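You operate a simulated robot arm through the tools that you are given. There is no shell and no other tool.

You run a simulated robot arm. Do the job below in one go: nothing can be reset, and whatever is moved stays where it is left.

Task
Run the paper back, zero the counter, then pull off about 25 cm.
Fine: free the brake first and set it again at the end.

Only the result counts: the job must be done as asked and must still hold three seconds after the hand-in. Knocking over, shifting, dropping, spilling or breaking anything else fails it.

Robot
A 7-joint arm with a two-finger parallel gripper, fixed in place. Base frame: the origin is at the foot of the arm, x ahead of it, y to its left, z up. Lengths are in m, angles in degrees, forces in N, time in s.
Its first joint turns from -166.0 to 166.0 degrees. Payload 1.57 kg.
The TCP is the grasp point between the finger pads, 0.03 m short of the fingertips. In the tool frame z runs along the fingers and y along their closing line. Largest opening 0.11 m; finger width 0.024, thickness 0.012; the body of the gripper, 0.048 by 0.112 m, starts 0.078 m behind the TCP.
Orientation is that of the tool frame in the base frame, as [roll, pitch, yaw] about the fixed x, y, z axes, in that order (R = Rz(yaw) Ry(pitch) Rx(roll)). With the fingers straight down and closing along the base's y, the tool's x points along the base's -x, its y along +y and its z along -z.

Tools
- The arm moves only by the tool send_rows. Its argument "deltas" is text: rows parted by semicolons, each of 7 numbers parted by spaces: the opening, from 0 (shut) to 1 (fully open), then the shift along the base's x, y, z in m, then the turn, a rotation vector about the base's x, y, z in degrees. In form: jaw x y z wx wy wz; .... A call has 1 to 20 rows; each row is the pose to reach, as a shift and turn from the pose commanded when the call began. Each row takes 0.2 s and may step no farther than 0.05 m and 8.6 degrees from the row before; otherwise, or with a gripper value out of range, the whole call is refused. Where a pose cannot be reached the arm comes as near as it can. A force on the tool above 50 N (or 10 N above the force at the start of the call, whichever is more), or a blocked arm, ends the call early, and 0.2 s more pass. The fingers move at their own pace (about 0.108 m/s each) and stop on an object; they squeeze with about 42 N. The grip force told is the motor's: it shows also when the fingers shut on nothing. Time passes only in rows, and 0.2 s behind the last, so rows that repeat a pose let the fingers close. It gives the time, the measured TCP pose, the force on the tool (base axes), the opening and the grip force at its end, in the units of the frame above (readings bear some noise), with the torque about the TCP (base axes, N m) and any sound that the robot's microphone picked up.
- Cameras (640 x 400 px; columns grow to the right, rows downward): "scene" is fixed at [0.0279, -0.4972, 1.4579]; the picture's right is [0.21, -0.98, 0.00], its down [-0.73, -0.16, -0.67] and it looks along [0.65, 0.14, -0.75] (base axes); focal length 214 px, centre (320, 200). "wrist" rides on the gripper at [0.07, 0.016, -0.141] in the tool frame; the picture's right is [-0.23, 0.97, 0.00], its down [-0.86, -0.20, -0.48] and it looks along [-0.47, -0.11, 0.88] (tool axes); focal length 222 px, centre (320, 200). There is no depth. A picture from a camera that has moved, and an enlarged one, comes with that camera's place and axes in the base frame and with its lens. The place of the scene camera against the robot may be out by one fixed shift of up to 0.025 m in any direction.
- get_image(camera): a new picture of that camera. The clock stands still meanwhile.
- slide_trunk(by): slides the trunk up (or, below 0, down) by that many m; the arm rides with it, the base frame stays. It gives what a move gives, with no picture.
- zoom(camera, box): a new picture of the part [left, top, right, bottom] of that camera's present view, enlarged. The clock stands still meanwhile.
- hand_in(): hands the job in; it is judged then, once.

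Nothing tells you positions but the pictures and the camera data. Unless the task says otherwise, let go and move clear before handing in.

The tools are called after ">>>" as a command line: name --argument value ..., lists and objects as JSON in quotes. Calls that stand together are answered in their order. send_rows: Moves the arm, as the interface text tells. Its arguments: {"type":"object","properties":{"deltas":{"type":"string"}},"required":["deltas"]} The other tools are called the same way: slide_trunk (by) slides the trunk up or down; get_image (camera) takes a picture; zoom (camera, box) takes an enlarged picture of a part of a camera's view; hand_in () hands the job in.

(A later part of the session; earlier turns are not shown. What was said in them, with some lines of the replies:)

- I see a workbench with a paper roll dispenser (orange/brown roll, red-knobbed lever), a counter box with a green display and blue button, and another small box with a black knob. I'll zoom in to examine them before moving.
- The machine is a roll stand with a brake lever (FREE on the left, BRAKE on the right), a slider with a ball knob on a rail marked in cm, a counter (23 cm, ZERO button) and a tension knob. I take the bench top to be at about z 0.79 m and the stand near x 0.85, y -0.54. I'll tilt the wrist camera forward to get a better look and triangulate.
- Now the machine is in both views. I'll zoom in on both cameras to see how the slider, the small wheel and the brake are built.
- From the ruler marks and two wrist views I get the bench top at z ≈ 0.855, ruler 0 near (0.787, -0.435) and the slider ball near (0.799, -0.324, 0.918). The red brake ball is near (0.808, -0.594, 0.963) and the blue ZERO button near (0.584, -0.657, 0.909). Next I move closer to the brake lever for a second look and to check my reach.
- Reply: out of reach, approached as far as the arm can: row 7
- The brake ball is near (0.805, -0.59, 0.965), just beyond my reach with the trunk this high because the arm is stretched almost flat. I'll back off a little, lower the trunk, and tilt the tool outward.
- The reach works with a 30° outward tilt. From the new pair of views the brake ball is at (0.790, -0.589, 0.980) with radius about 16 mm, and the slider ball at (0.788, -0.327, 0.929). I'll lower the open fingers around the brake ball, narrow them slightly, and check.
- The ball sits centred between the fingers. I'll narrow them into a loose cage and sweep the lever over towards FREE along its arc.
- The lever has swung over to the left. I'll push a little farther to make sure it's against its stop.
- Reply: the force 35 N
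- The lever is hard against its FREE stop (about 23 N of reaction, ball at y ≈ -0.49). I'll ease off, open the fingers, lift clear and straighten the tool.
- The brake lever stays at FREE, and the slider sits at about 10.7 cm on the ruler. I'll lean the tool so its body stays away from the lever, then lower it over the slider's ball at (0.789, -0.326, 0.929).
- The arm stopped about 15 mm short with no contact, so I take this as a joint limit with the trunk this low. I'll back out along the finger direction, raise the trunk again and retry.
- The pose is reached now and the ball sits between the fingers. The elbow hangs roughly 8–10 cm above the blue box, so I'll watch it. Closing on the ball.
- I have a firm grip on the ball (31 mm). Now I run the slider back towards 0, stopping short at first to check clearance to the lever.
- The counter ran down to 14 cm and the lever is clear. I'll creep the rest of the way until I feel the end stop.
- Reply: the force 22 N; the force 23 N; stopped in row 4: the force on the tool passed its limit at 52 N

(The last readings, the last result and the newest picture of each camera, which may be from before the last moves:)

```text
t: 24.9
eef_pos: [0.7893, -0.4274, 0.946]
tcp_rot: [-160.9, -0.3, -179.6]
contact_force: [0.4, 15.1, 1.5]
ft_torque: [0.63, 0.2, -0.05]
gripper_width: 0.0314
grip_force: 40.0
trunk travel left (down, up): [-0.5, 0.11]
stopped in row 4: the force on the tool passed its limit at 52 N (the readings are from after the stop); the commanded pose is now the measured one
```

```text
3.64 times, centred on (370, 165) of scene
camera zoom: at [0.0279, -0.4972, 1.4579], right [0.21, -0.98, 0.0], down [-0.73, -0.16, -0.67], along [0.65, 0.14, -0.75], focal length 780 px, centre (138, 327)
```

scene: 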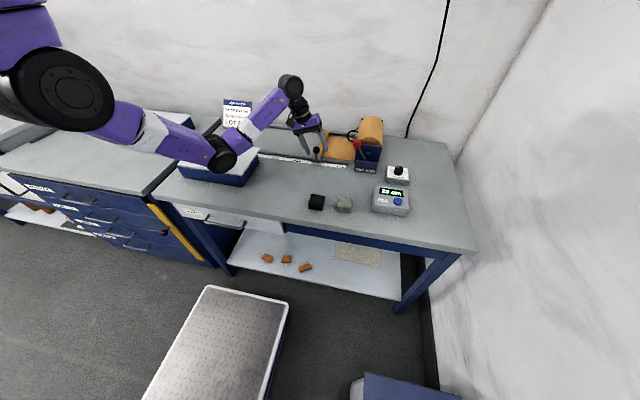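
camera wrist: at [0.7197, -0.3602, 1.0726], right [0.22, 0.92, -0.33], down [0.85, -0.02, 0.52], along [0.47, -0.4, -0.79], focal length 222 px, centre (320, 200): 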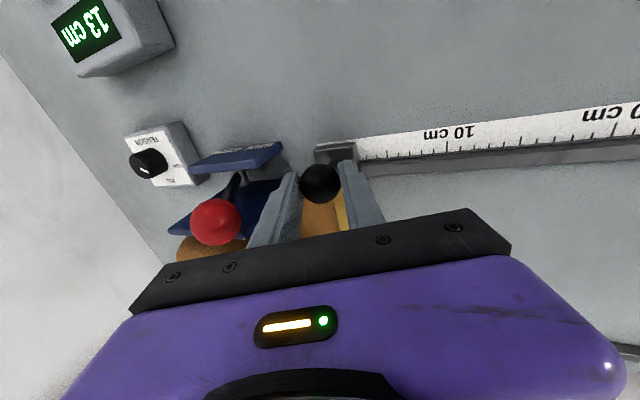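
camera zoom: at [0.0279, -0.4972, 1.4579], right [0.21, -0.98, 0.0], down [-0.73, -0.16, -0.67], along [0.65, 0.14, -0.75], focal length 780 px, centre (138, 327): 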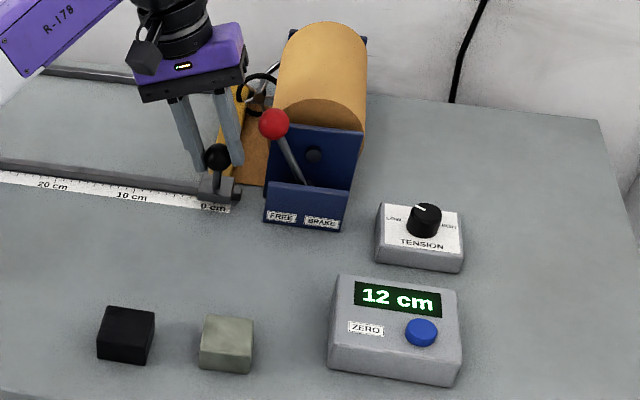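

The slider is against its home stop at 0 cm and the counter shows 12. I'll release it gently, back out along the finger direction and check that nothing moves.

>>> send_rows --deltas "0.28 0 0.0005 0 0 0 0; 0.45 0 0.0005 0 0 0 0; 0.45 0 0.0005 0 0 0 0; 0.45 0 0.0075 0.019 0 0 0; 0.45 0 0.0145 0.038 0 0 0; 0.45 0 0.021 0.0565 0 0 0; 0.45 0 0.041 0.0965 0 0 0; 0.45 0 0.051 0.13 0 0 0"

>>> get_image --camera "wrist"

>>> get_image --camera "scene"

>>> zoom --camera "scene" --box '[300, 90, 440, 220]'

```text
t: 26.7
eef_pos: [0.787, -0.3787, 1.0753]
tcp_rot: [-160.7, -0.3, -179.7]
contact_force: [1.0, 0.3, -0.1]
ft_torque: [0.0, 0.01, -0.02]
gripper_width: 0.0495
grip_force: 0.1
trunk travel left (down, up): [-0.5, 0.11]
```

```text
taken
camera wrist: at [0.7186, -0.3189, 1.2038], right [0.22, 0.92, -0.32], down [0.86, -0.03, 0.51], along [0.46, -0.39, -0.8], focal length 222 px, centre (320, 200)
```

wrist: 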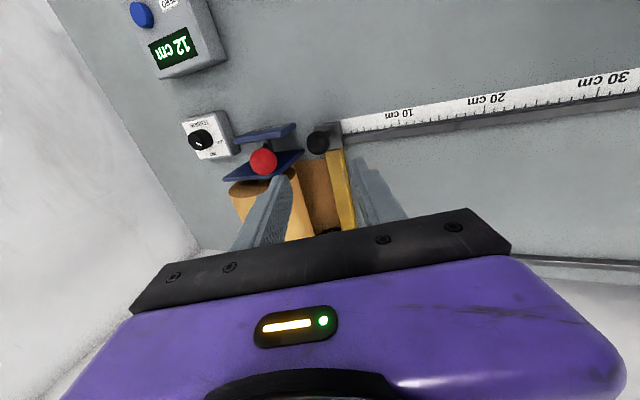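

```text
taken
```

scene: 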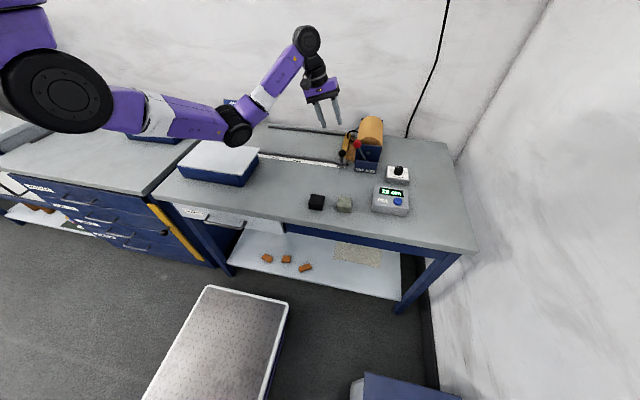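

```text
3.08 times, centred on (370, 155) of scene
camera zoom: at [0.0279, -0.4972, 1.4579], right [0.21, -0.98, 0.0], down [-0.73, -0.16, -0.67], along [0.65, 0.14, -0.75], focal length 660 px, centre (166, 338)
```

zoom: 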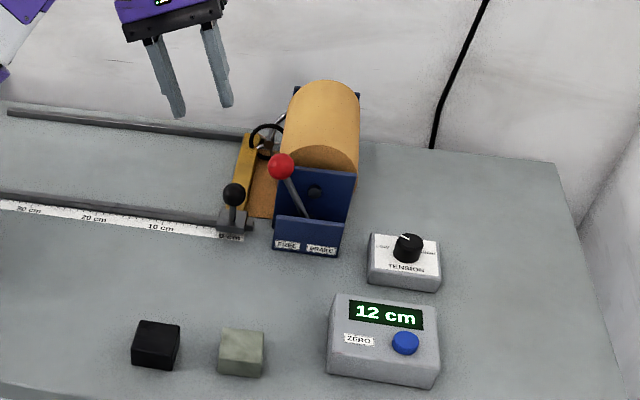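

The slider stays at home with the counter at 12. Next is the ZERO button, which I now place at about (0.587, -0.661, 0.905). I'll straighten the tool, close the fingers and move above it.

>>> send_rows --deltas "0.3 -0.025 -0.035 0.01 3 0 0; 0.1 -0.05 -0.07 0.01 6 0 0; 0 -0.075 -0.105 0 9 0 0; 0 -0.1 -0.141 -0.01 12 0 0; 0 -0.125 -0.177 -0.02 15 0 0; 0 -0.15 -0.212 -0.03 18 0 0; 0 -0.175 -0.247 -0.04 20.7 0 0; 0 -0.2 -0.282 -0.045 20.7 0 0; 0 -0.2 -0.282 -0.06 20.7 0 0"

>>> get_image --camera "wrist"

>>> zoom --camera "scene" --box '[340, 110, 460, 230]'

```text
t: 28.7
eef_pos: [0.5869, -0.6604, 1.018]
tcp_rot: [178.9, 0.0, -179.7]
contact_force: [-0.6, -0.5, -0.4]
ft_torque: [-0.01, 0.0, -0.04]
gripper_width: 0.0002
grip_force: 21.6
trunk travel left (down, up): [-0.5, 0.11]
```

```text
taken
camera wrist: at [0.5173, -0.6485, 1.1592], right [0.22, 0.97, 0.02], down [0.86, -0.21, 0.47], along [0.47, -0.09, -0.88], focal length 222 px, centre (320, 200)
```

wrist: 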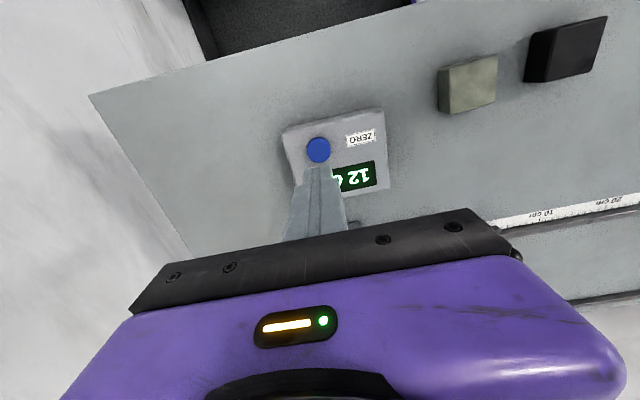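

```text
3.33 times, centred on (400, 170) of scene
camera zoom: at [0.0279, -0.4972, 1.4579], right [0.21, -0.98, 0.0], down [-0.73, -0.16, -0.67], along [0.65, 0.14, -0.75], focal length 715 px, centre (53, 300)
```

zoom: 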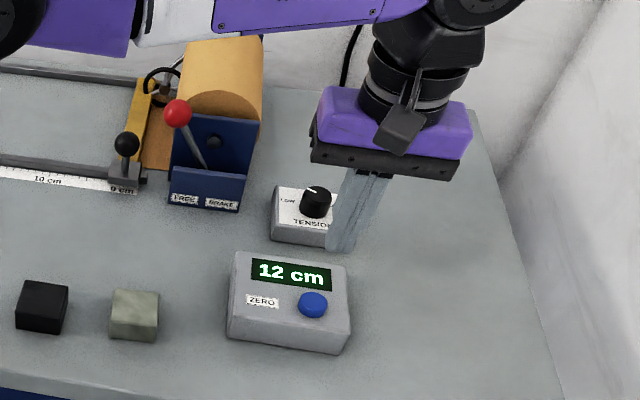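

The closed fingertips are right above the button. I'll come down close to it, then press in small steps.

>>> send_rows --deltas "0 0 -0.001 -0.035 1 0 0; 0 0 -0.0015 -0.065 1 0 0; 0 0 -0.0015 -0.075 1 0 0; 0 0 -0.0015 -0.079 1 0 0; 0 0 -0.0015 -0.082 1 0 0; 0 0 -0.0015 -0.085 1 0 0"

>>> get_image --camera "wrist"

>>> zoom --camera "scene" --box '[340, 130, 440, 230]'

```text
t: 30.1
eef_pos: [0.5803, -0.6455, 0.9386]
tcp_rot: [177.5, -0.1, -179.6]
contact_force: [0.7, -1.2, 1.7]
ft_torque: [-0.05, -0.03, -0.01]
gripper_width: 0.0
grip_force: 21.5
out of reach, approached as far as the arm can: row 1, 2, 3, 4, 5, 6
trunk travel left (down, up): [-0.5, 0.11]
```

```text
taken
camera wrist: at [0.512, -0.6361, 1.0813], right [0.22, 0.97, 0.04], down [0.86, -0.21, 0.47], along [0.47, -0.07, -0.88], focal length 222 px, centre (320, 200)
```

wrist: 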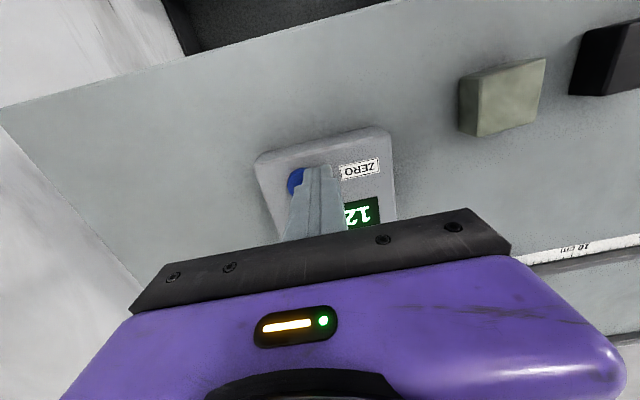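

```text
4.00 times, centred on (390, 180) of scene
camera zoom: at [0.0279, -0.4972, 1.4579], right [0.21, -0.98, 0.0], down [-0.73, -0.16, -0.67], along [0.65, 0.14, -0.75], focal length 858 px, centre (40, 280)
```

zoom: 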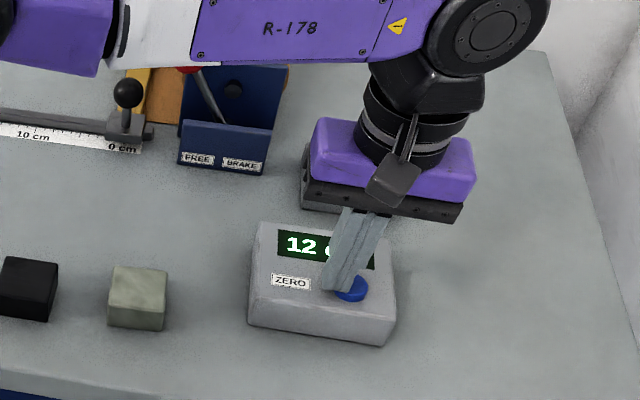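

The arm runs out of reach here with the trunk high, and nothing was touched. I'll go up, lower the trunk 0.12 m and come down again.

>>> send_rows --deltas "0 0 0 0.04 0 0 0; 0 0 0 0.08 -1 0 0; 0 0 0 0.12 -2 0 0; 0 0 0 0.16 -2.4 0 0"

>>> slide_trunk --by -0.12

>>> get_image --camera "wrist"

>>> get_image --camera "scene"

```text
t: 31.1
eef_pos: [0.5784, -0.6453, 1.0995]
tcp_rot: [180.0, -0.1, -179.5]
contact_force: [0.8, 0.1, -0.3]
ft_torque: [-0.01, 0.01, -0.03]
gripper_width: 0.0001
grip_force: 21.0
trunk travel left (down, up): [-0.5, 0.11]
```

```text
t: 32.6
eef_pos: [0.5785, -0.6445, 0.9787]
tcp_rot: [-180.0, -0.1, -179.6]
contact_force: [0.0, -0.1, -0.3]
ft_torque: [0.03, -0.02, 0.01]
gripper_width: 0.0001
grip_force: 20.8
trunk travel left (down, up): [-0.38, 0.23]
```

```text
taken
camera wrist: at [0.5094, -0.6295, 1.1205], right [0.22, 0.98, 0.0], down [0.86, -0.19, 0.48], along [0.47, -0.11, -0.88], focal length 222 px, centre (320, 200)
```

wrist: 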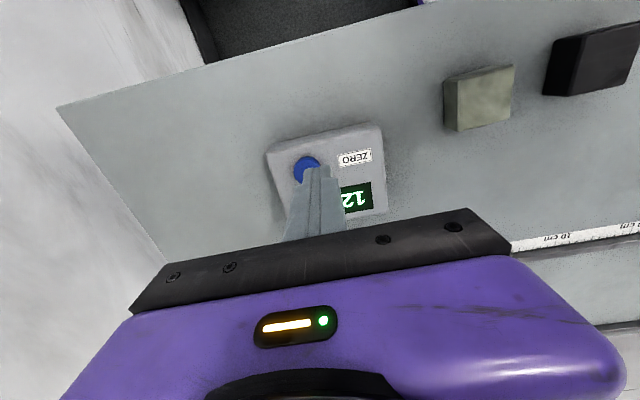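

```text
taken
```

scene: 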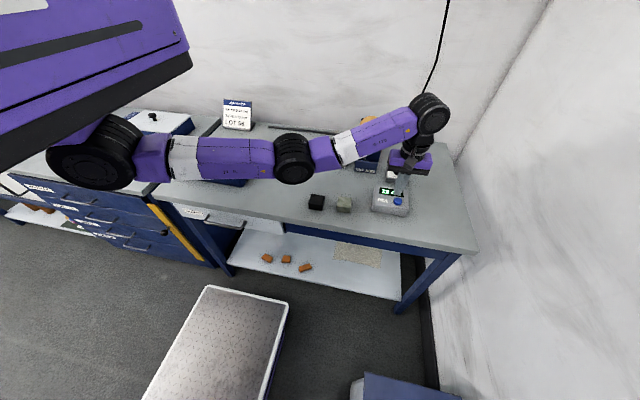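

>>> send_rows --deltas "0 0.0085 -0.0165 0 0 0 0; 0 0.0085 -0.0165 -0.015 0 0 0; 0 0.0085 -0.0165 -0.03 0 0 0; 0 0.0085 -0.0165 -0.038 0 0 0; 0 0.0085 -0.0165 -0.042 0 0 0"

>>> get_image --camera "wrist"

>>> zoom --camera "scene" --box '[340, 130, 440, 230]'

```text
t: 33.8
eef_pos: [0.5871, -0.6613, 0.9373]
tcp_rot: [179.9, 0.1, -179.6]
contact_force: [1.1, 0.3, 4.3]
ft_torque: [0.03, -0.01, 0.03]
gripper_width: 0.0002
grip_force: 21.2
trunk travel left (down, up): [-0.38, 0.23]
heard: click
```

```text
taken
camera wrist: at [0.5179, -0.6462, 1.0786], right [0.22, 0.98, 0.0], down [0.86, -0.19, 0.48], along [0.47, -0.11, -0.88], focal length 222 px, centre (320, 200)
```

wrist: 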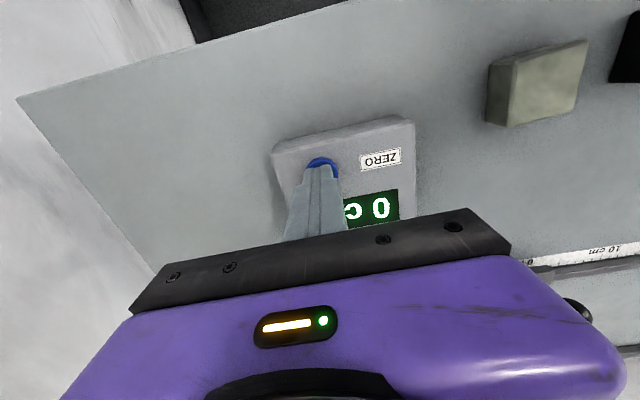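

```text
4.00 times, centred on (390, 180) of scene
camera zoom: at [0.0279, -0.4972, 1.4579], right [0.21, -0.98, 0.0], down [-0.73, -0.16, -0.67], along [0.65, 0.14, -0.75], focal length 858 px, centre (40, 280)
```

zoom: 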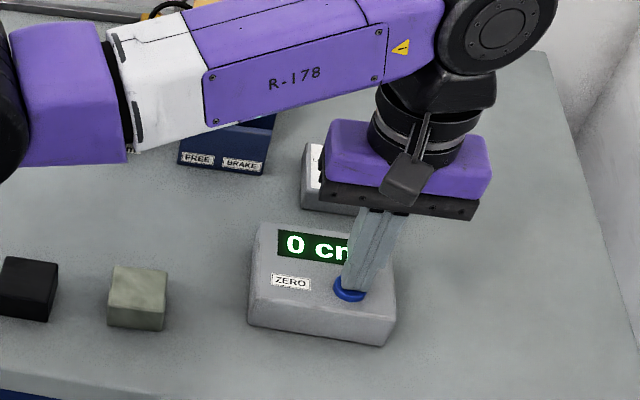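

A click was heard and the counter reads 0 cm. I'll lift off, raise the trunk back and return over the slider.

>>> send_rows --deltas "0 0 0 0.03 0 0 0; 0 0 0 0.07 0 0 0; 0 0 0 0.11 0 0 0"

>>> slide_trunk --by 0.12

>>> zoom --camera "scene" --box '[300, 100, 440, 230]'

```text
t: 34.6
eef_pos: [0.5864, -0.6604, 1.0466]
tcp_rot: [179.8, -0.1, -179.6]
contact_force: [0.0, -0.4, 0.0]
ft_torque: [0.03, 0.02, 0.02]
gripper_width: 0.0
grip_force: 21.3
trunk travel left (down, up): [-0.38, 0.23]
```

```text
t: 36.1
eef_pos: [0.5866, -0.661, 1.1675]
tcp_rot: [180.0, 0.0, -179.6]
contact_force: [-1.1, 1.3, -0.8]
ft_torque: [0.0, 0.0, -0.03]
gripper_width: 0.0
grip_force: 21.0
trunk travel left (down, up): [-0.5, 0.11]
```

```text
3.08 times, centred on (370, 165) of scene
camera zoom: at [0.0279, -0.4972, 1.4579], right [0.21, -0.98, 0.0], down [-0.73, -0.16, -0.67], along [0.65, 0.14, -0.75], focal length 660 px, centre (166, 308)
```

zoom: 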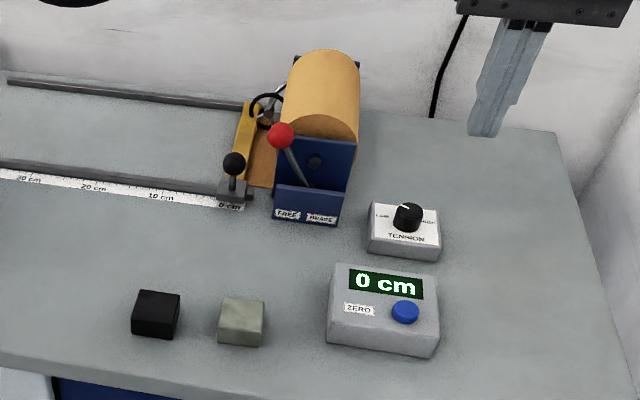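

>>> send_rows --deltas "0 0.025 0.034 0 -2.5 0 0; 0.2 0.05 0.068 0 -5 0 0; 0.3 0.076 0.102 -0.01 -7.5 0 0; 0.45 0.101 0.136 -0.02 -10 0 0; 0.45 0.126 0.17 -0.035 -12.5 0 0; 0.45 0.151 0.204 -0.05 -15 0 0; 0.45 0.177 0.238 -0.065 -17.5 0 0; 0.45 0.2024 0.273 -0.085 -20 0 0; 0.45 0.2024 0.273 -0.1075 -20 0 0"

>>> get_image --camera "wrist"

>>> get_image --camera "scene"

```text
t: 38.1
eef_pos: [0.7895, -0.3875, 1.0585]
tcp_rot: [-160.0, 0.0, -179.6]
contact_force: [-1.0, -0.4, 1.0]
ft_torque: [-0.01, -0.02, 0.01]
gripper_width: 0.0495
grip_force: 0.0
trunk travel left (down, up): [-0.5, 0.11]
```

```text
taken
camera wrist: at [0.7205, -0.3255, 1.1862], right [0.22, 0.92, -0.33], down [0.86, -0.02, 0.52], along [0.47, -0.4, -0.79], focal length 222 px, centre (320, 200)
```

wrist: 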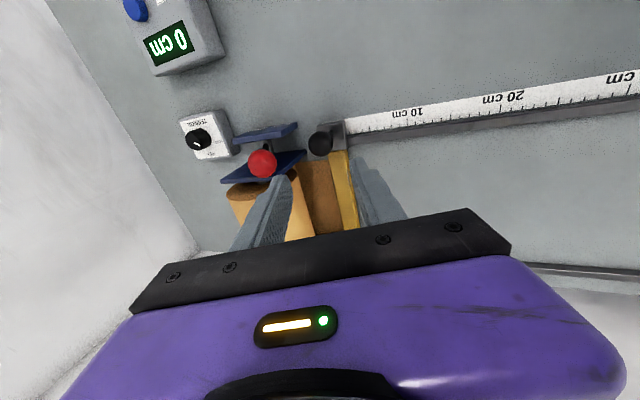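

```text
taken
```

scene: 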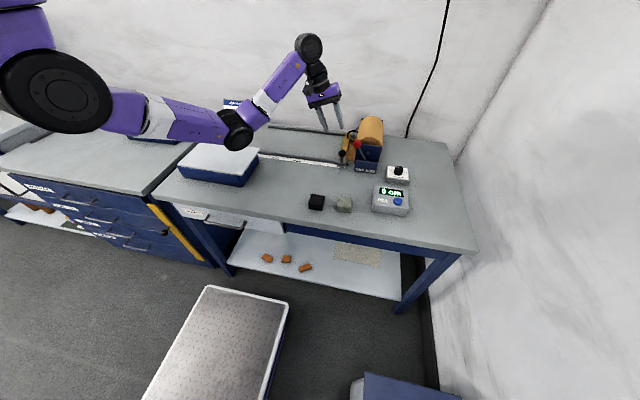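

>>> send_rows --deltas "0.45 0 -0.011 -0.03 0 0 0; 0.45 0 -0.022 -0.06 0 0 0; 0.45 0 -0.032 -0.09 0 0 0; 0.45 0 -0.042 -0.116 0 0 0; 0.45 0 -0.042 -0.116 0 0 0; 0.2 0 -0.042 -0.116 0 0 0; 0 0 -0.042 -0.116 0 0 0; 0 0 -0.042 -0.116 0 0 0"

>>> get_image --camera "wrist"

>>> zoom --camera "scene" --box '[300, 100, 440, 230]'

```text
t: 39.9
eef_pos: [0.7903, -0.43, 0.9447]
tcp_rot: [-160.0, -0.2, -179.6]
contact_force: [3.5, -1.4, -1.9]
ft_torque: [-0.04, -0.41, 0.18]
gripper_width: 0.0314
grip_force: 40.0
trunk travel left (down, up): [-0.5, 0.11]
```

```text
taken
camera wrist: at [0.7217, -0.3661, 1.0724], right [0.22, 0.92, -0.33], down [0.86, -0.02, 0.51], along [0.47, -0.4, -0.79], focal length 222 px, centre (320, 200)
```

wrist: 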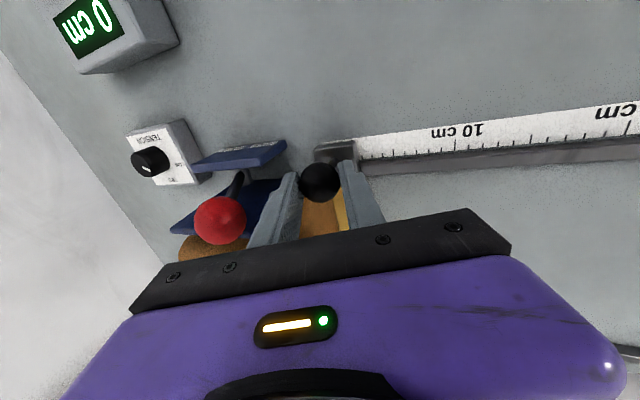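

```text
3.08 times, centred on (370, 165) of scene
camera zoom: at [0.0279, -0.4972, 1.4579], right [0.21, -0.98, 0.0], down [-0.73, -0.16, -0.67], along [0.65, 0.14, -0.75], focal length 660 px, centre (166, 308)
```

zoom: 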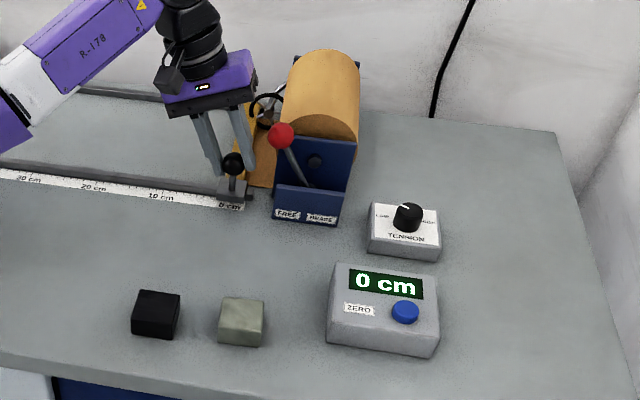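

The slider is gripped again with the counter at 0. I'll pull slowly, first about 12 cm, and check forces, counter and elbow.

>>> send_rows --deltas "0 0 0.004 0 0 0 0; 0 0 0.01 0 0 0 0; 0 0 0.018 0 0 0 0; 0 0 0.028 0 0 0 0; 0 0 0.038 0 0 0 0; 0 0 0.048 0 0 0 0; 0 0 0.058 0 0 0 0; 0 0 0.068 0 0 0 0; 0 0 0.078 0 0 0 0; 0 0 0.088 0 0 0 0; 0 0 0.098 0 0 0 0; 0 0 0.108 0 0 0 0; 0 0 0.115 0 0 0 0; 0 0 0.12 0 0 0 0"

>>> get_image --camera "scene"

>>> zoom --camera "scene" --box '[280, 100, 420, 230]'

```text
t: 42.9
eef_pos: [0.7907, -0.3084, 0.945]
tcp_rot: [-160.0, -0.2, -179.6]
contact_force: [22.2, -1.8, -3.8]
ft_torque: [-0.07, -0.81, 0.29]
gripper_width: 0.0313
grip_force: 40.6
trunk travel left (down, up): [-0.5, 0.11]
```

```text
taken
```

scene: 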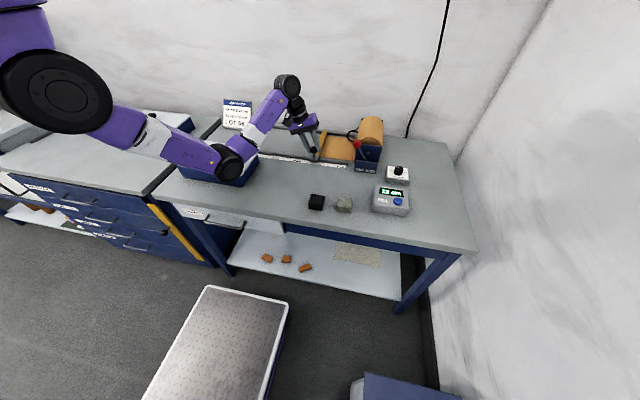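

```text
3.08 times, centred on (350, 165) of scene
camera zoom: at [0.0279, -0.4972, 1.4579], right [0.21, -0.98, 0.0], down [-0.73, -0.16, -0.67], along [0.65, 0.14, -0.75], focal length 660 px, centre (228, 308)
```

zoom: 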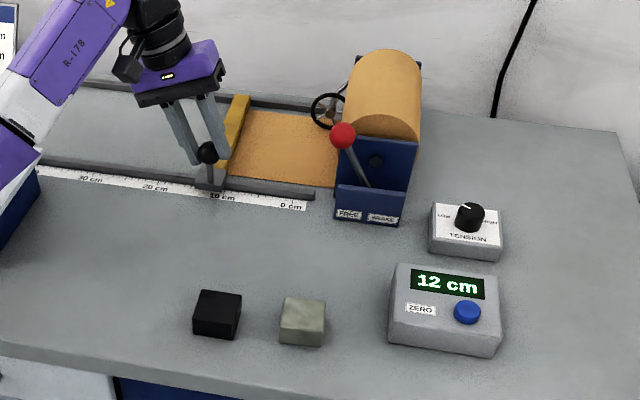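

The counter shows 12 cm after 12 cm of travel. The rail runs slightly skew, so some side load has built up. I'll follow the skew with a small x correction and pull the remaining 13 cm.

>>> send_rows --deltas "0 0.001 0.004 0 0 0 0; 0 0.0022 0.01 0 0 0 0; 0 0.0024 0.02 0 0 0 0; 0 0.0026 0.03 0 0 0 0; 0 0.0028 0.04 0 0 0 0; 0 0.003 0.05 0 0 0 0; 0 0.0032 0.06 0 0 0 0"

>>> get_image --camera "scene"

```text
t: 44.5
eef_pos: [0.7905, -0.2495, 0.9446]
tcp_rot: [-160.1, -0.4, -179.6]
contact_force: [-25.2, 0.5, 12.2]
ft_torque: [-0.08, 0.6, -0.27]
gripper_width: 0.0315
grip_force: 40.0
trunk travel left (down, up): [-0.5, 0.11]
```

```text
taken
```

scene: 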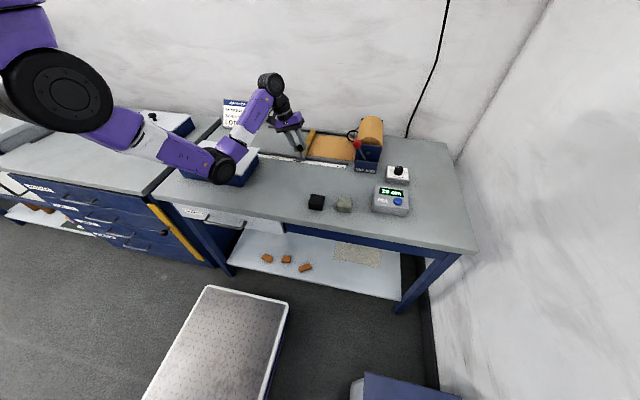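

>>> send_rows --deltas "0 -0.0015 0.005 0 0 0 0; 0 -0.0026 0.012 0 0 0 0; 0 -0.0026 0.022 0 0 0 0; 0 -0.0026 0.032 0 0 0 0; 0 -0.0026 0.042 0 0 0 0"

>>> get_image --camera "scene"

>>> zoom --camera "scene" --box '[270, 100, 420, 230]'

```text
t: 45.7
eef_pos: [0.7901, -0.2078, 0.9442]
tcp_rot: [-160.0, -0.2, -179.6]
contact_force: [-6.6, -0.2, 4.8]
ft_torque: [-0.07, -0.49, 0.23]
gripper_width: 0.0312
grip_force: 40.5
trunk travel left (down, up): [-0.5, 0.11]
```

```text
taken
```

scene: 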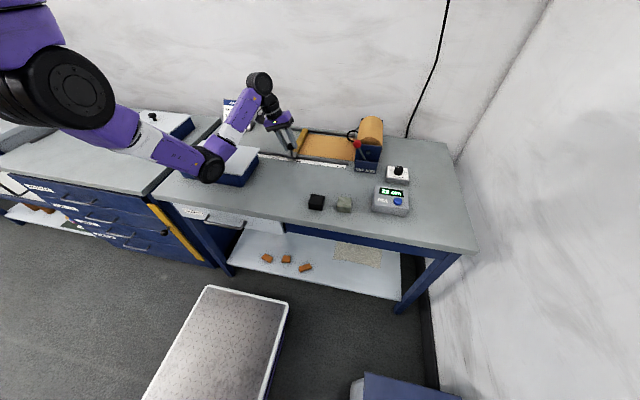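

```text
3.08 times, centred on (345, 165) of scene
camera zoom: at [0.0279, -0.4972, 1.4579], right [0.21, -0.98, 0.0], down [-0.73, -0.16, -0.67], along [0.65, 0.14, -0.75], focal length 660 px, centre (243, 308)
```

zoom: 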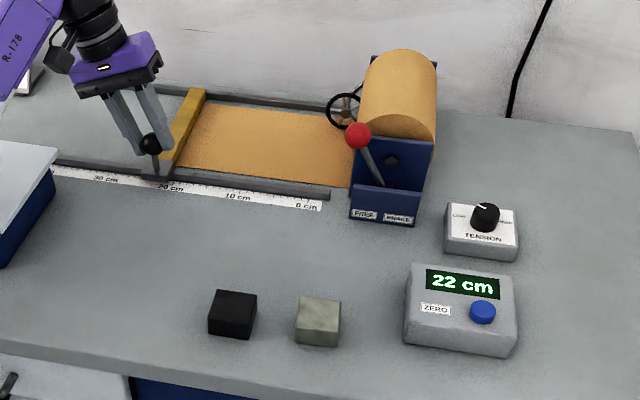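

The counter is at 22 cm, the elbow is clear of the box and the forces are low. I'll pull the last 2.8 cm.

>>> send_rows --deltas "0 0 0.008 0 0 0 0; 0 0 0.016 0 0 0 0; 0 0 0.023 0 0 0 0; 0 0 0.028 0 0 0 0; 0 0 0.028 0 0 0 0"

>>> get_image --camera "wrist"

>>> zoom --camera "scene" --box '[270, 100, 420, 230]'

```text
t: 46.9
eef_pos: [0.7892, -0.1787, 0.9449]
tcp_rot: [-160.0, -0.2, -179.6]
contact_force: [0.0, -0.1, 5.0]
ft_torque: [-0.04, -0.85, 0.3]
gripper_width: 0.0315
grip_force: 39.8
trunk travel left (down, up): [-0.5, 0.11]
```

```text
taken
camera wrist: at [0.7214, -0.1168, 1.0721], right [0.22, 0.92, -0.33], down [0.86, -0.02, 0.52], along [0.47, -0.4, -0.79], focal length 222 px, centre (320, 200)
```

wrist: 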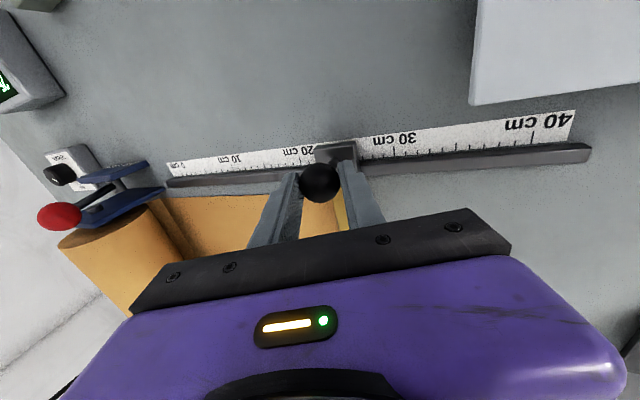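

```text
3.08 times, centred on (345, 165) of scene
camera zoom: at [0.0279, -0.4972, 1.4579], right [0.21, -0.98, 0.0], down [-0.73, -0.16, -0.67], along [0.65, 0.14, -0.75], focal length 660 px, centre (243, 308)
```

zoom: 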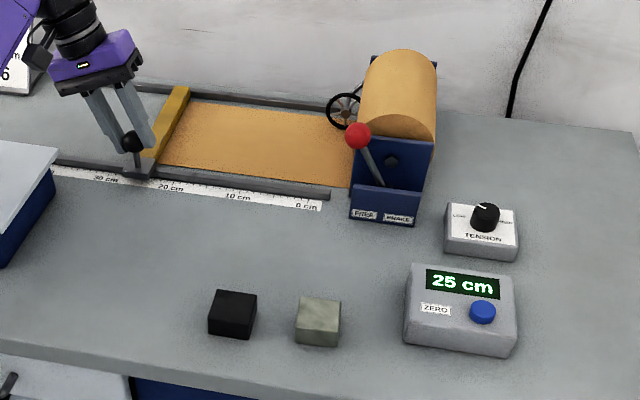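

The counter reads 25 cm. I'll release the slider, back out along the fingers and check that it holds.

>>> send_rows --deltas "0.28 0 0 0 0 0 0; 0.45 0 0 0 0 0 0; 0.5 0 0 0 0 0 0; 0.5 0 0.007 0.019 0 0 0; 0.5 0 0.014 0.038 0 0 0; 0.5 0 0.0205 0.0564 0 0 0; 0.5 0 0.0305 0.0965 0 0 0; 0.5 0 0.0305 0.13 0 0 0; 0.5 0 0.0305 0.16 0 0 0"

>>> get_image --camera "scene"

>>> zoom --camera "scene" --box '[270, 100, 420, 230]'

```text
t: 48.9
eef_pos: [0.7899, -0.1504, 1.1052]
tcp_rot: [-159.9, -0.3, -179.6]
contact_force: [-0.7, 0.5, 0.0]
ft_torque: [0.03, -0.01, 0.01]
gripper_width: 0.0551
grip_force: 0.0
trunk travel left (down, up): [-0.5, 0.11]
```

```text
taken
```

scene: 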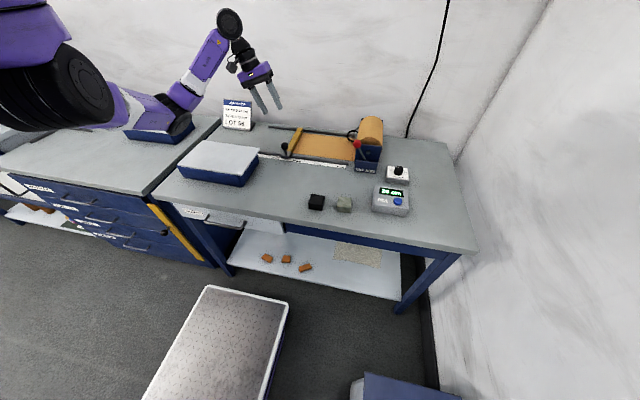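

```text
3.08 times, centred on (345, 165) of scene
camera zoom: at [0.0279, -0.4972, 1.4579], right [0.21, -0.98, 0.0], down [-0.73, -0.16, -0.67], along [0.65, 0.14, -0.75], focal length 660 px, centre (243, 308)
```

zoom: 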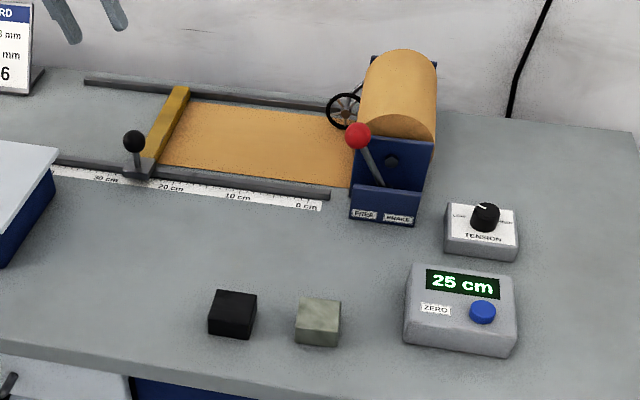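

The slider holds at 25 cm. Now the brake: I'll straighten the tool, then tilt it outward again and lower the trunk as before.

>>> send_rows --deltas "0.6 -0.01 -0.037 0.019 5 0 0; 0.7 -0.02 -0.075 0.038 10 0 0; 0.7 -0.03 -0.112 0.056 15 0 0; 0.7 -0.04 -0.15 0.075 20 0 0"

>>> send_rows --deltas "0.7 0 -0.04 0.005 0 -6 0; 0.7 -0.005 -0.08 0.01 0 -12 0; 0.7 -0.01 -0.12 0.015 0 -18 0; 0.7 -0.01 -0.155 0.02 0 -24 0; 0.7 -0.01 -0.185 0.02 0 -30 0"

>>> slide_trunk --by -0.12

>>> get_image --camera "wrist"

>>> get_image --camera "scene"

```text
t: 49.9
eef_pos: [0.7502, -0.2993, 1.1806]
tcp_rot: [179.9, 0.0, -179.4]
contact_force: [-0.9, -0.1, -1.1]
ft_torque: [-0.05, 0.02, -0.01]
gripper_width: 0.0768
grip_force: 0.1
trunk travel left (down, up): [-0.5, 0.11]
```

```text
t: 51.1
eef_pos: [0.7424, -0.4831, 1.2001]
tcp_rot: [-179.7, 30.0, -179.4]
contact_force: [-0.2, 0.2, -0.8]
ft_torque: [-0.05, 0.03, 0.0]
gripper_width: 0.0771
grip_force: 0.0
trunk travel left (down, up): [-0.5, 0.11]
```

```text
t: 52.6
eef_pos: [0.7411, -0.484, 1.0792]
tcp_rot: [-179.8, 29.9, -179.5]
contact_force: [-0.9, 0.3, -0.5]
ft_torque: [0.0, 0.02, -0.02]
gripper_width: 0.077
grip_force: 0.1
trunk travel left (down, up): [-0.38, 0.23]
```

```text
taken
camera wrist: at [0.6118, -0.4696, 1.1669], right [0.19, 0.98, 0.11], down [0.5, -0.19, 0.84], along [0.84, -0.11, -0.53], focal length 222 px, centre (320, 200)
```

wrist: 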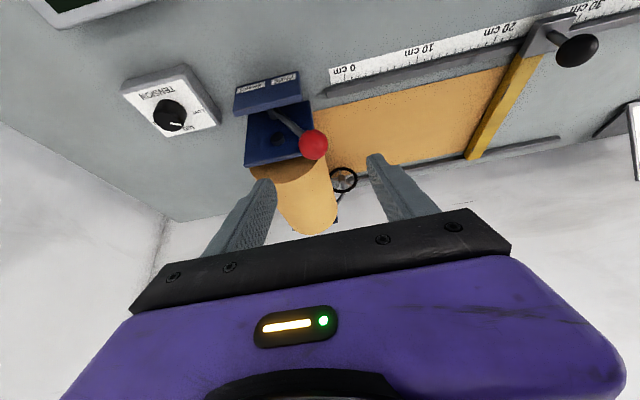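

```text
taken
```

scene: 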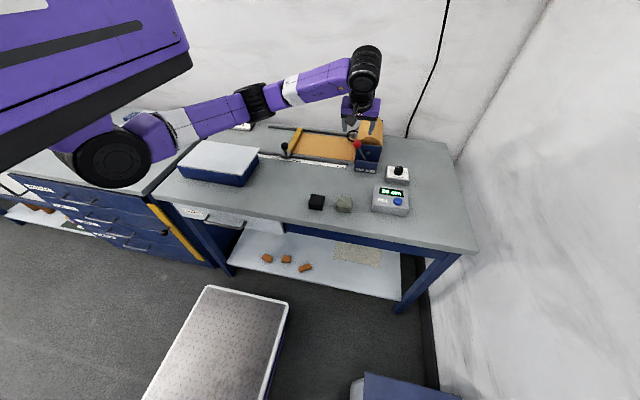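

>>> send_rows --deltas "0.7 0.015 -0.006 -0.03 0 0 0; 0.7 0.028 -0.006 -0.06 0 0 0; 0.7 0.039 -0.006 -0.0895 0 0 0; 0.7 0.039 -0.006 -0.0895 0 0 0; 0.42 0.039 -0.006 -0.0895 0 0 0; 0.42 0.039 -0.006 -0.0895 0 0 0"

>>> get_image --camera "wrist"

>>> zoom --camera "scene" --box '[320, 90, 440, 190]'

```text
t: 54.0
eef_pos: [0.7802, -0.4904, 0.9889]
tcp_rot: [-179.8, 29.9, -179.5]
contact_force: [0.3, -0.2, -0.4]
ft_torque: [0.01, 0.02, -0.01]
gripper_width: 0.0465
grip_force: 0.0
trunk travel left (down, up): [-0.38, 0.23]
```

```text
taken
camera wrist: at [0.6501, -0.4746, 1.0772], right [0.19, 0.98, 0.11], down [0.5, -0.19, 0.84], along [0.84, -0.11, -0.53], focal length 222 px, centre (320, 200)
```

wrist: 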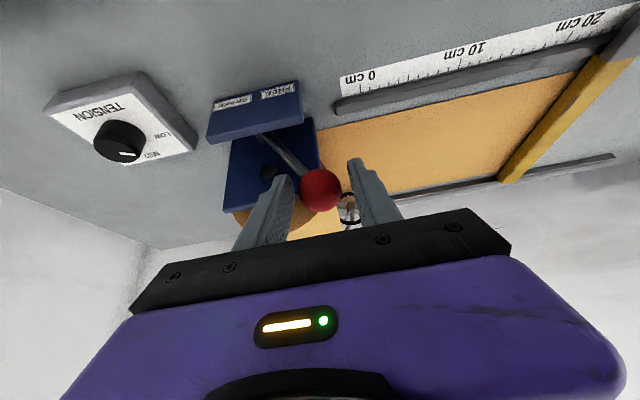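

```text
4.00 times, centred on (380, 140) of scene
camera zoom: at [0.0279, -0.4972, 1.4579], right [0.21, -0.98, 0.0], down [-0.73, -0.16, -0.67], along [0.65, 0.14, -0.75], focal length 858 px, centre (80, 440)
```

zoom: 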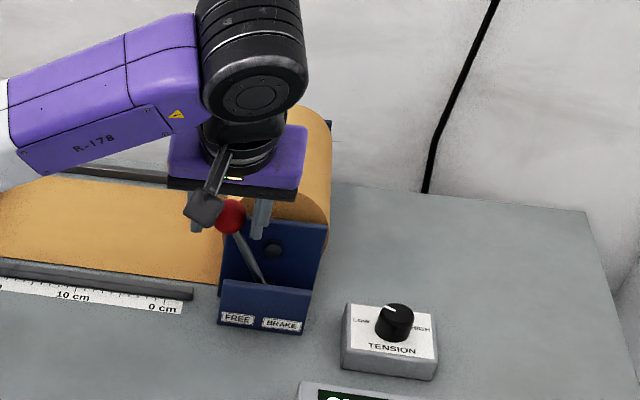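

>>> send_rows --deltas "0.42 0 -0.01 0.003 0 0 0; 0.42 0 -0.02 0.007 0 0 0; 0.42 0 -0.03 0.01 0 0 0; 0.42 0 -0.04 0.012 0 0 0; 0.42 0 -0.05 0.013 0 0 0; 0.42 0 -0.06 0.013 0 0 0; 0.42 0 -0.07 0.012 0 0 0; 0.42 0 -0.08 0.01 0 0 0; 0.42 0 -0.09 0.007 0 0 0; 0.42 0 -0.1 0.003 0 0 0; 0.42 0 -0.106 0 0 0 0"

>>> get_image --camera "wrist"

>>> zoom --camera "scene" --box '[320, 90, 440, 190]'

```text
t: 56.4
eef_pos: [0.782, -0.5954, 0.9907]
tcp_rot: [-179.7, 29.8, -179.6]
contact_force: [-0.1, 2.3, 1.1]
ft_torque: [0.06, 0.01, 0.02]
gripper_width: 0.0482
grip_force: 1.4
trunk travel left (down, up): [-0.38, 0.23]
```

```text
taken
camera wrist: at [0.6508, -0.5809, 1.0783], right [0.19, 0.98, 0.11], down [0.5, -0.19, 0.84], along [0.84, -0.1, -0.53], focal length 222 px, centre (320, 200)
```

wrist: 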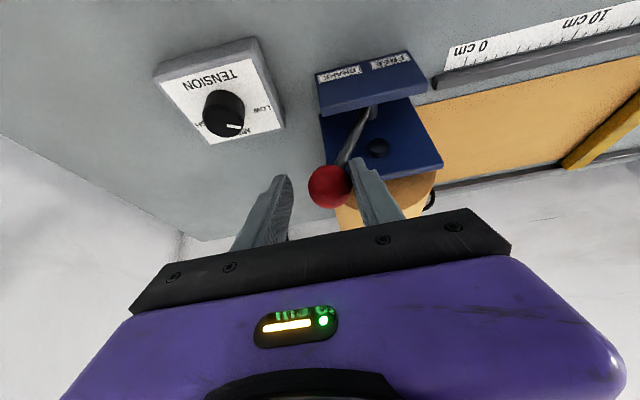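

```text
4.00 times, centred on (380, 140) of scene
camera zoom: at [0.0279, -0.4972, 1.4579], right [0.21, -0.98, 0.0], down [-0.73, -0.16, -0.67], along [0.65, 0.14, -0.75], focal length 858 px, centre (80, 440)
```

zoom: 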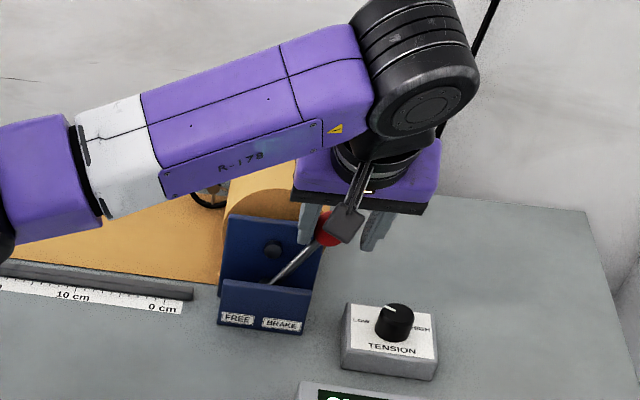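

The lever is over to the BRAKE side again. I'll push it a little farther to seat it against its stop.

>>> send_rows --deltas "0.42 0 -0.004 -0.002 0 0 0; 0.42 0 -0.008 -0.004 0 0 0; 0.42 0 -0.011 -0.005 0 0 0"

>>> get_image --camera "wrist"

```text
t: 57.2
eef_pos: [0.7813, -0.606, 0.9882]
tcp_rot: [-179.8, 30.1, -179.4]
contact_force: [-8.2, 23.6, 26.3]
ft_torque: [1.61, 0.01, 0.45]
gripper_width: 0.067
grip_force: 12.4
trunk travel left (down, up): [-0.38, 0.23]
```

```text
taken
camera wrist: at [0.6508, -0.5902, 1.0758], right [0.19, 0.98, 0.11], down [0.5, -0.19, 0.84], along [0.84, -0.1, -0.53], focal length 222 px, centre (320, 200)
```

wrist: 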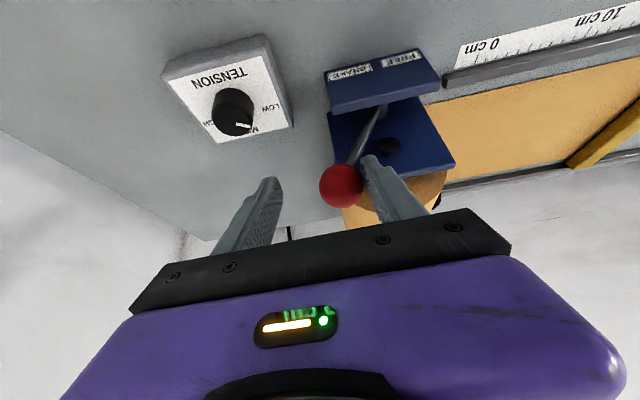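

The lever is firmly seated at the BRAKE stop (about 24 N). I'll ease off, open, lift clear and check the end state.

>>> send_rows --deltas "0.42 0 0.006 0.003 0 0 0; 0.6 0 0.012 0.006 0 0 0; 0.7 0 0.014 0.006 0 0 0; 0.7 -0.005 0.014 0.04 0 0 0; 0.7 -0.015 0.014 0.08 0 0 0; 0.7 -0.035 0.014 0.12 0 0 0; 0.7 -0.07 0.02 0.15 0 5 0; 0.7 -0.11 0.03 0.17 0 10 0; 0.7 -0.15 0.04 0.18 0 15 0; 0.7 -0.19 0.05 0.19 0 20 0"

>>> get_image --camera "wrist"

>>> get_image --camera "scene"

>>> zoom --camera "scene" --box '[270, 100, 420, 230]'

```text
t: 59.4
eef_pos: [0.5902, -0.5552, 1.1721]
tcp_rot: [-180.0, 9.8, -179.7]
contact_force: [-0.5, 0.2, -0.5]
ft_torque: [0.01, 0.01, 0.0]
gripper_width: 0.0769
grip_force: 0.0
trunk travel left (down, up): [-0.38, 0.23]
```

```text
taken
camera wrist: at [0.4987, -0.5399, 1.2998], right [0.22, 0.98, 0.04], down [0.76, -0.2, 0.62], along [0.61, -0.11, -0.79], focal length 222 px, centre (320, 200)
```

wrist: 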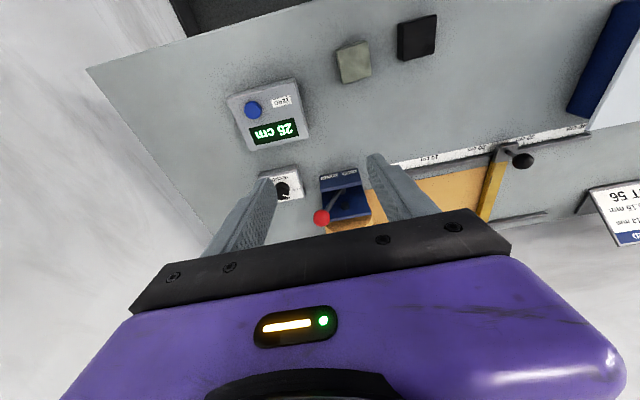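

```text
taken
```

scene: 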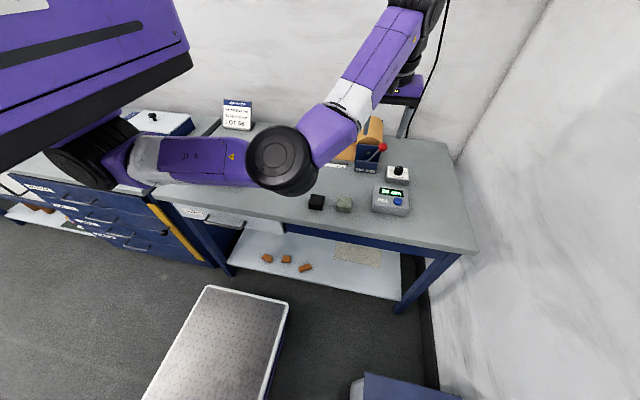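

```text
3.08 times, centred on (345, 165) of scene
camera zoom: at [0.0279, -0.4972, 1.4579], right [0.21, -0.98, 0.0], down [-0.73, -0.16, -0.67], along [0.65, 0.14, -0.75], focal length 660 px, centre (243, 308)
```

zoom: 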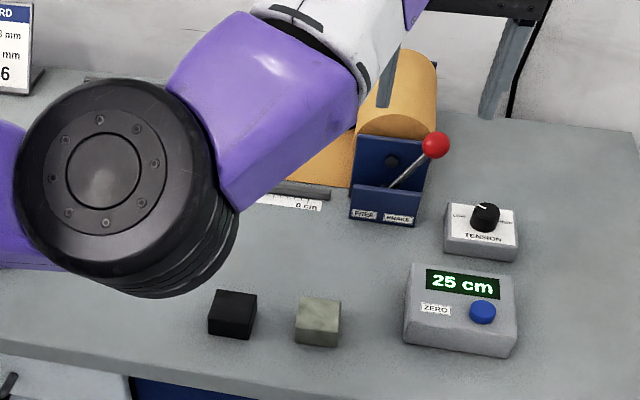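

>>> zoom --camera "wrist" --box '[230, 60, 570, 240]'

>>> send_rows --deltas "0.7 0 0 0 0 0 0; 0.7 0 0 0.01 0 0 0; 0.7 0 0 0.02 0 0 0; 0.7 0 0 0.02 0 0 0; 0.7 0 0 0.02 0 0 0; 0.7 0 0 0.02 0 0 0; 0.7 0 0 0.02 0 0 0; 0.7 0 0 0.02 0 0 0; 0.7 0 0 0.02 0 0 0; 0.7 0 0 0.02 0 0 0"

>>> zoom --camera "scene" --box '[320, 110, 430, 220]'

```text
1.88 times, centred on (400, 150) of wrist
camera zoom: at [0.4987, -0.5399, 1.2998], right [0.22, 0.98, 0.04], down [0.76, -0.2, 0.62], along [0.61, -0.11, -0.79], focal length 418 px, centre (169, 294)
```

zoom: 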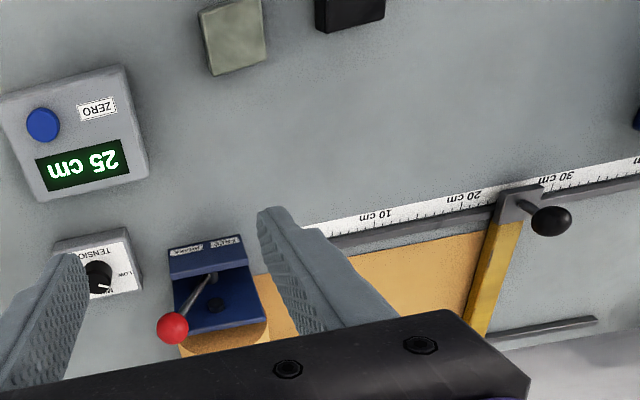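

```text
t: 61.6
eef_pos: [0.5911, -0.5558, 1.1955]
tcp_rot: [-179.9, 9.9, -179.6]
contact_force: [-0.2, -0.4, 0.0]
ft_torque: [0.02, 0.02, 0.01]
gripper_width: 0.077
grip_force: 0.1
trunk travel left (down, up): [-0.38, 0.23]
```

```text
3.64 times, centred on (375, 165) of scene
camera zoom: at [0.0279, -0.4972, 1.4579], right [0.21, -0.98, 0.0], down [-0.73, -0.16, -0.67], along [0.65, 0.14, -0.75], focal length 780 px, centre (120, 327)
```

zoom: 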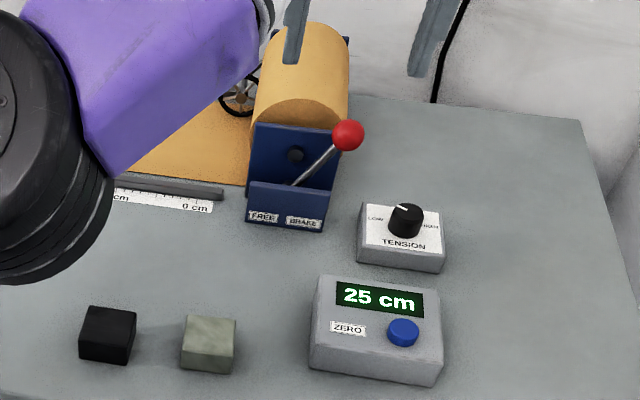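

The counter holds at 25 cm, the slider sits at about 25 cm on the ruler, and the lever is at BRAKE. The tool is clear and nothing else has moved, so I'm handing in.

>>> hand_in

```text
The job is handed in.
```

The paper is pulled off to 25 cm and the brake is set again. I've handed the job in, but no verdict came back.

1. **Brake freed:** I pushed the lever over to its FREE stop.
2. **Paper run back:** I slid the carriage back to its end stop at 0 cm on the ruler.
3. **Counter zeroed:** I pressed ZERO, heard a click, and the display went from 12 to 0 cm.
4. **Paper pulled:** I drew the slider out slowly until the counter read 25 cm, which agrees with the ruler.
5. **Brake set:** I pushed the lever back against its BRAKE stop.

The counter still read 25 cm about 4 seconds after I let go of the brake lever. I left the tension knob where it was, and saw nothing else on the bench moved or knocked. The gripper is open and clear of the bench.
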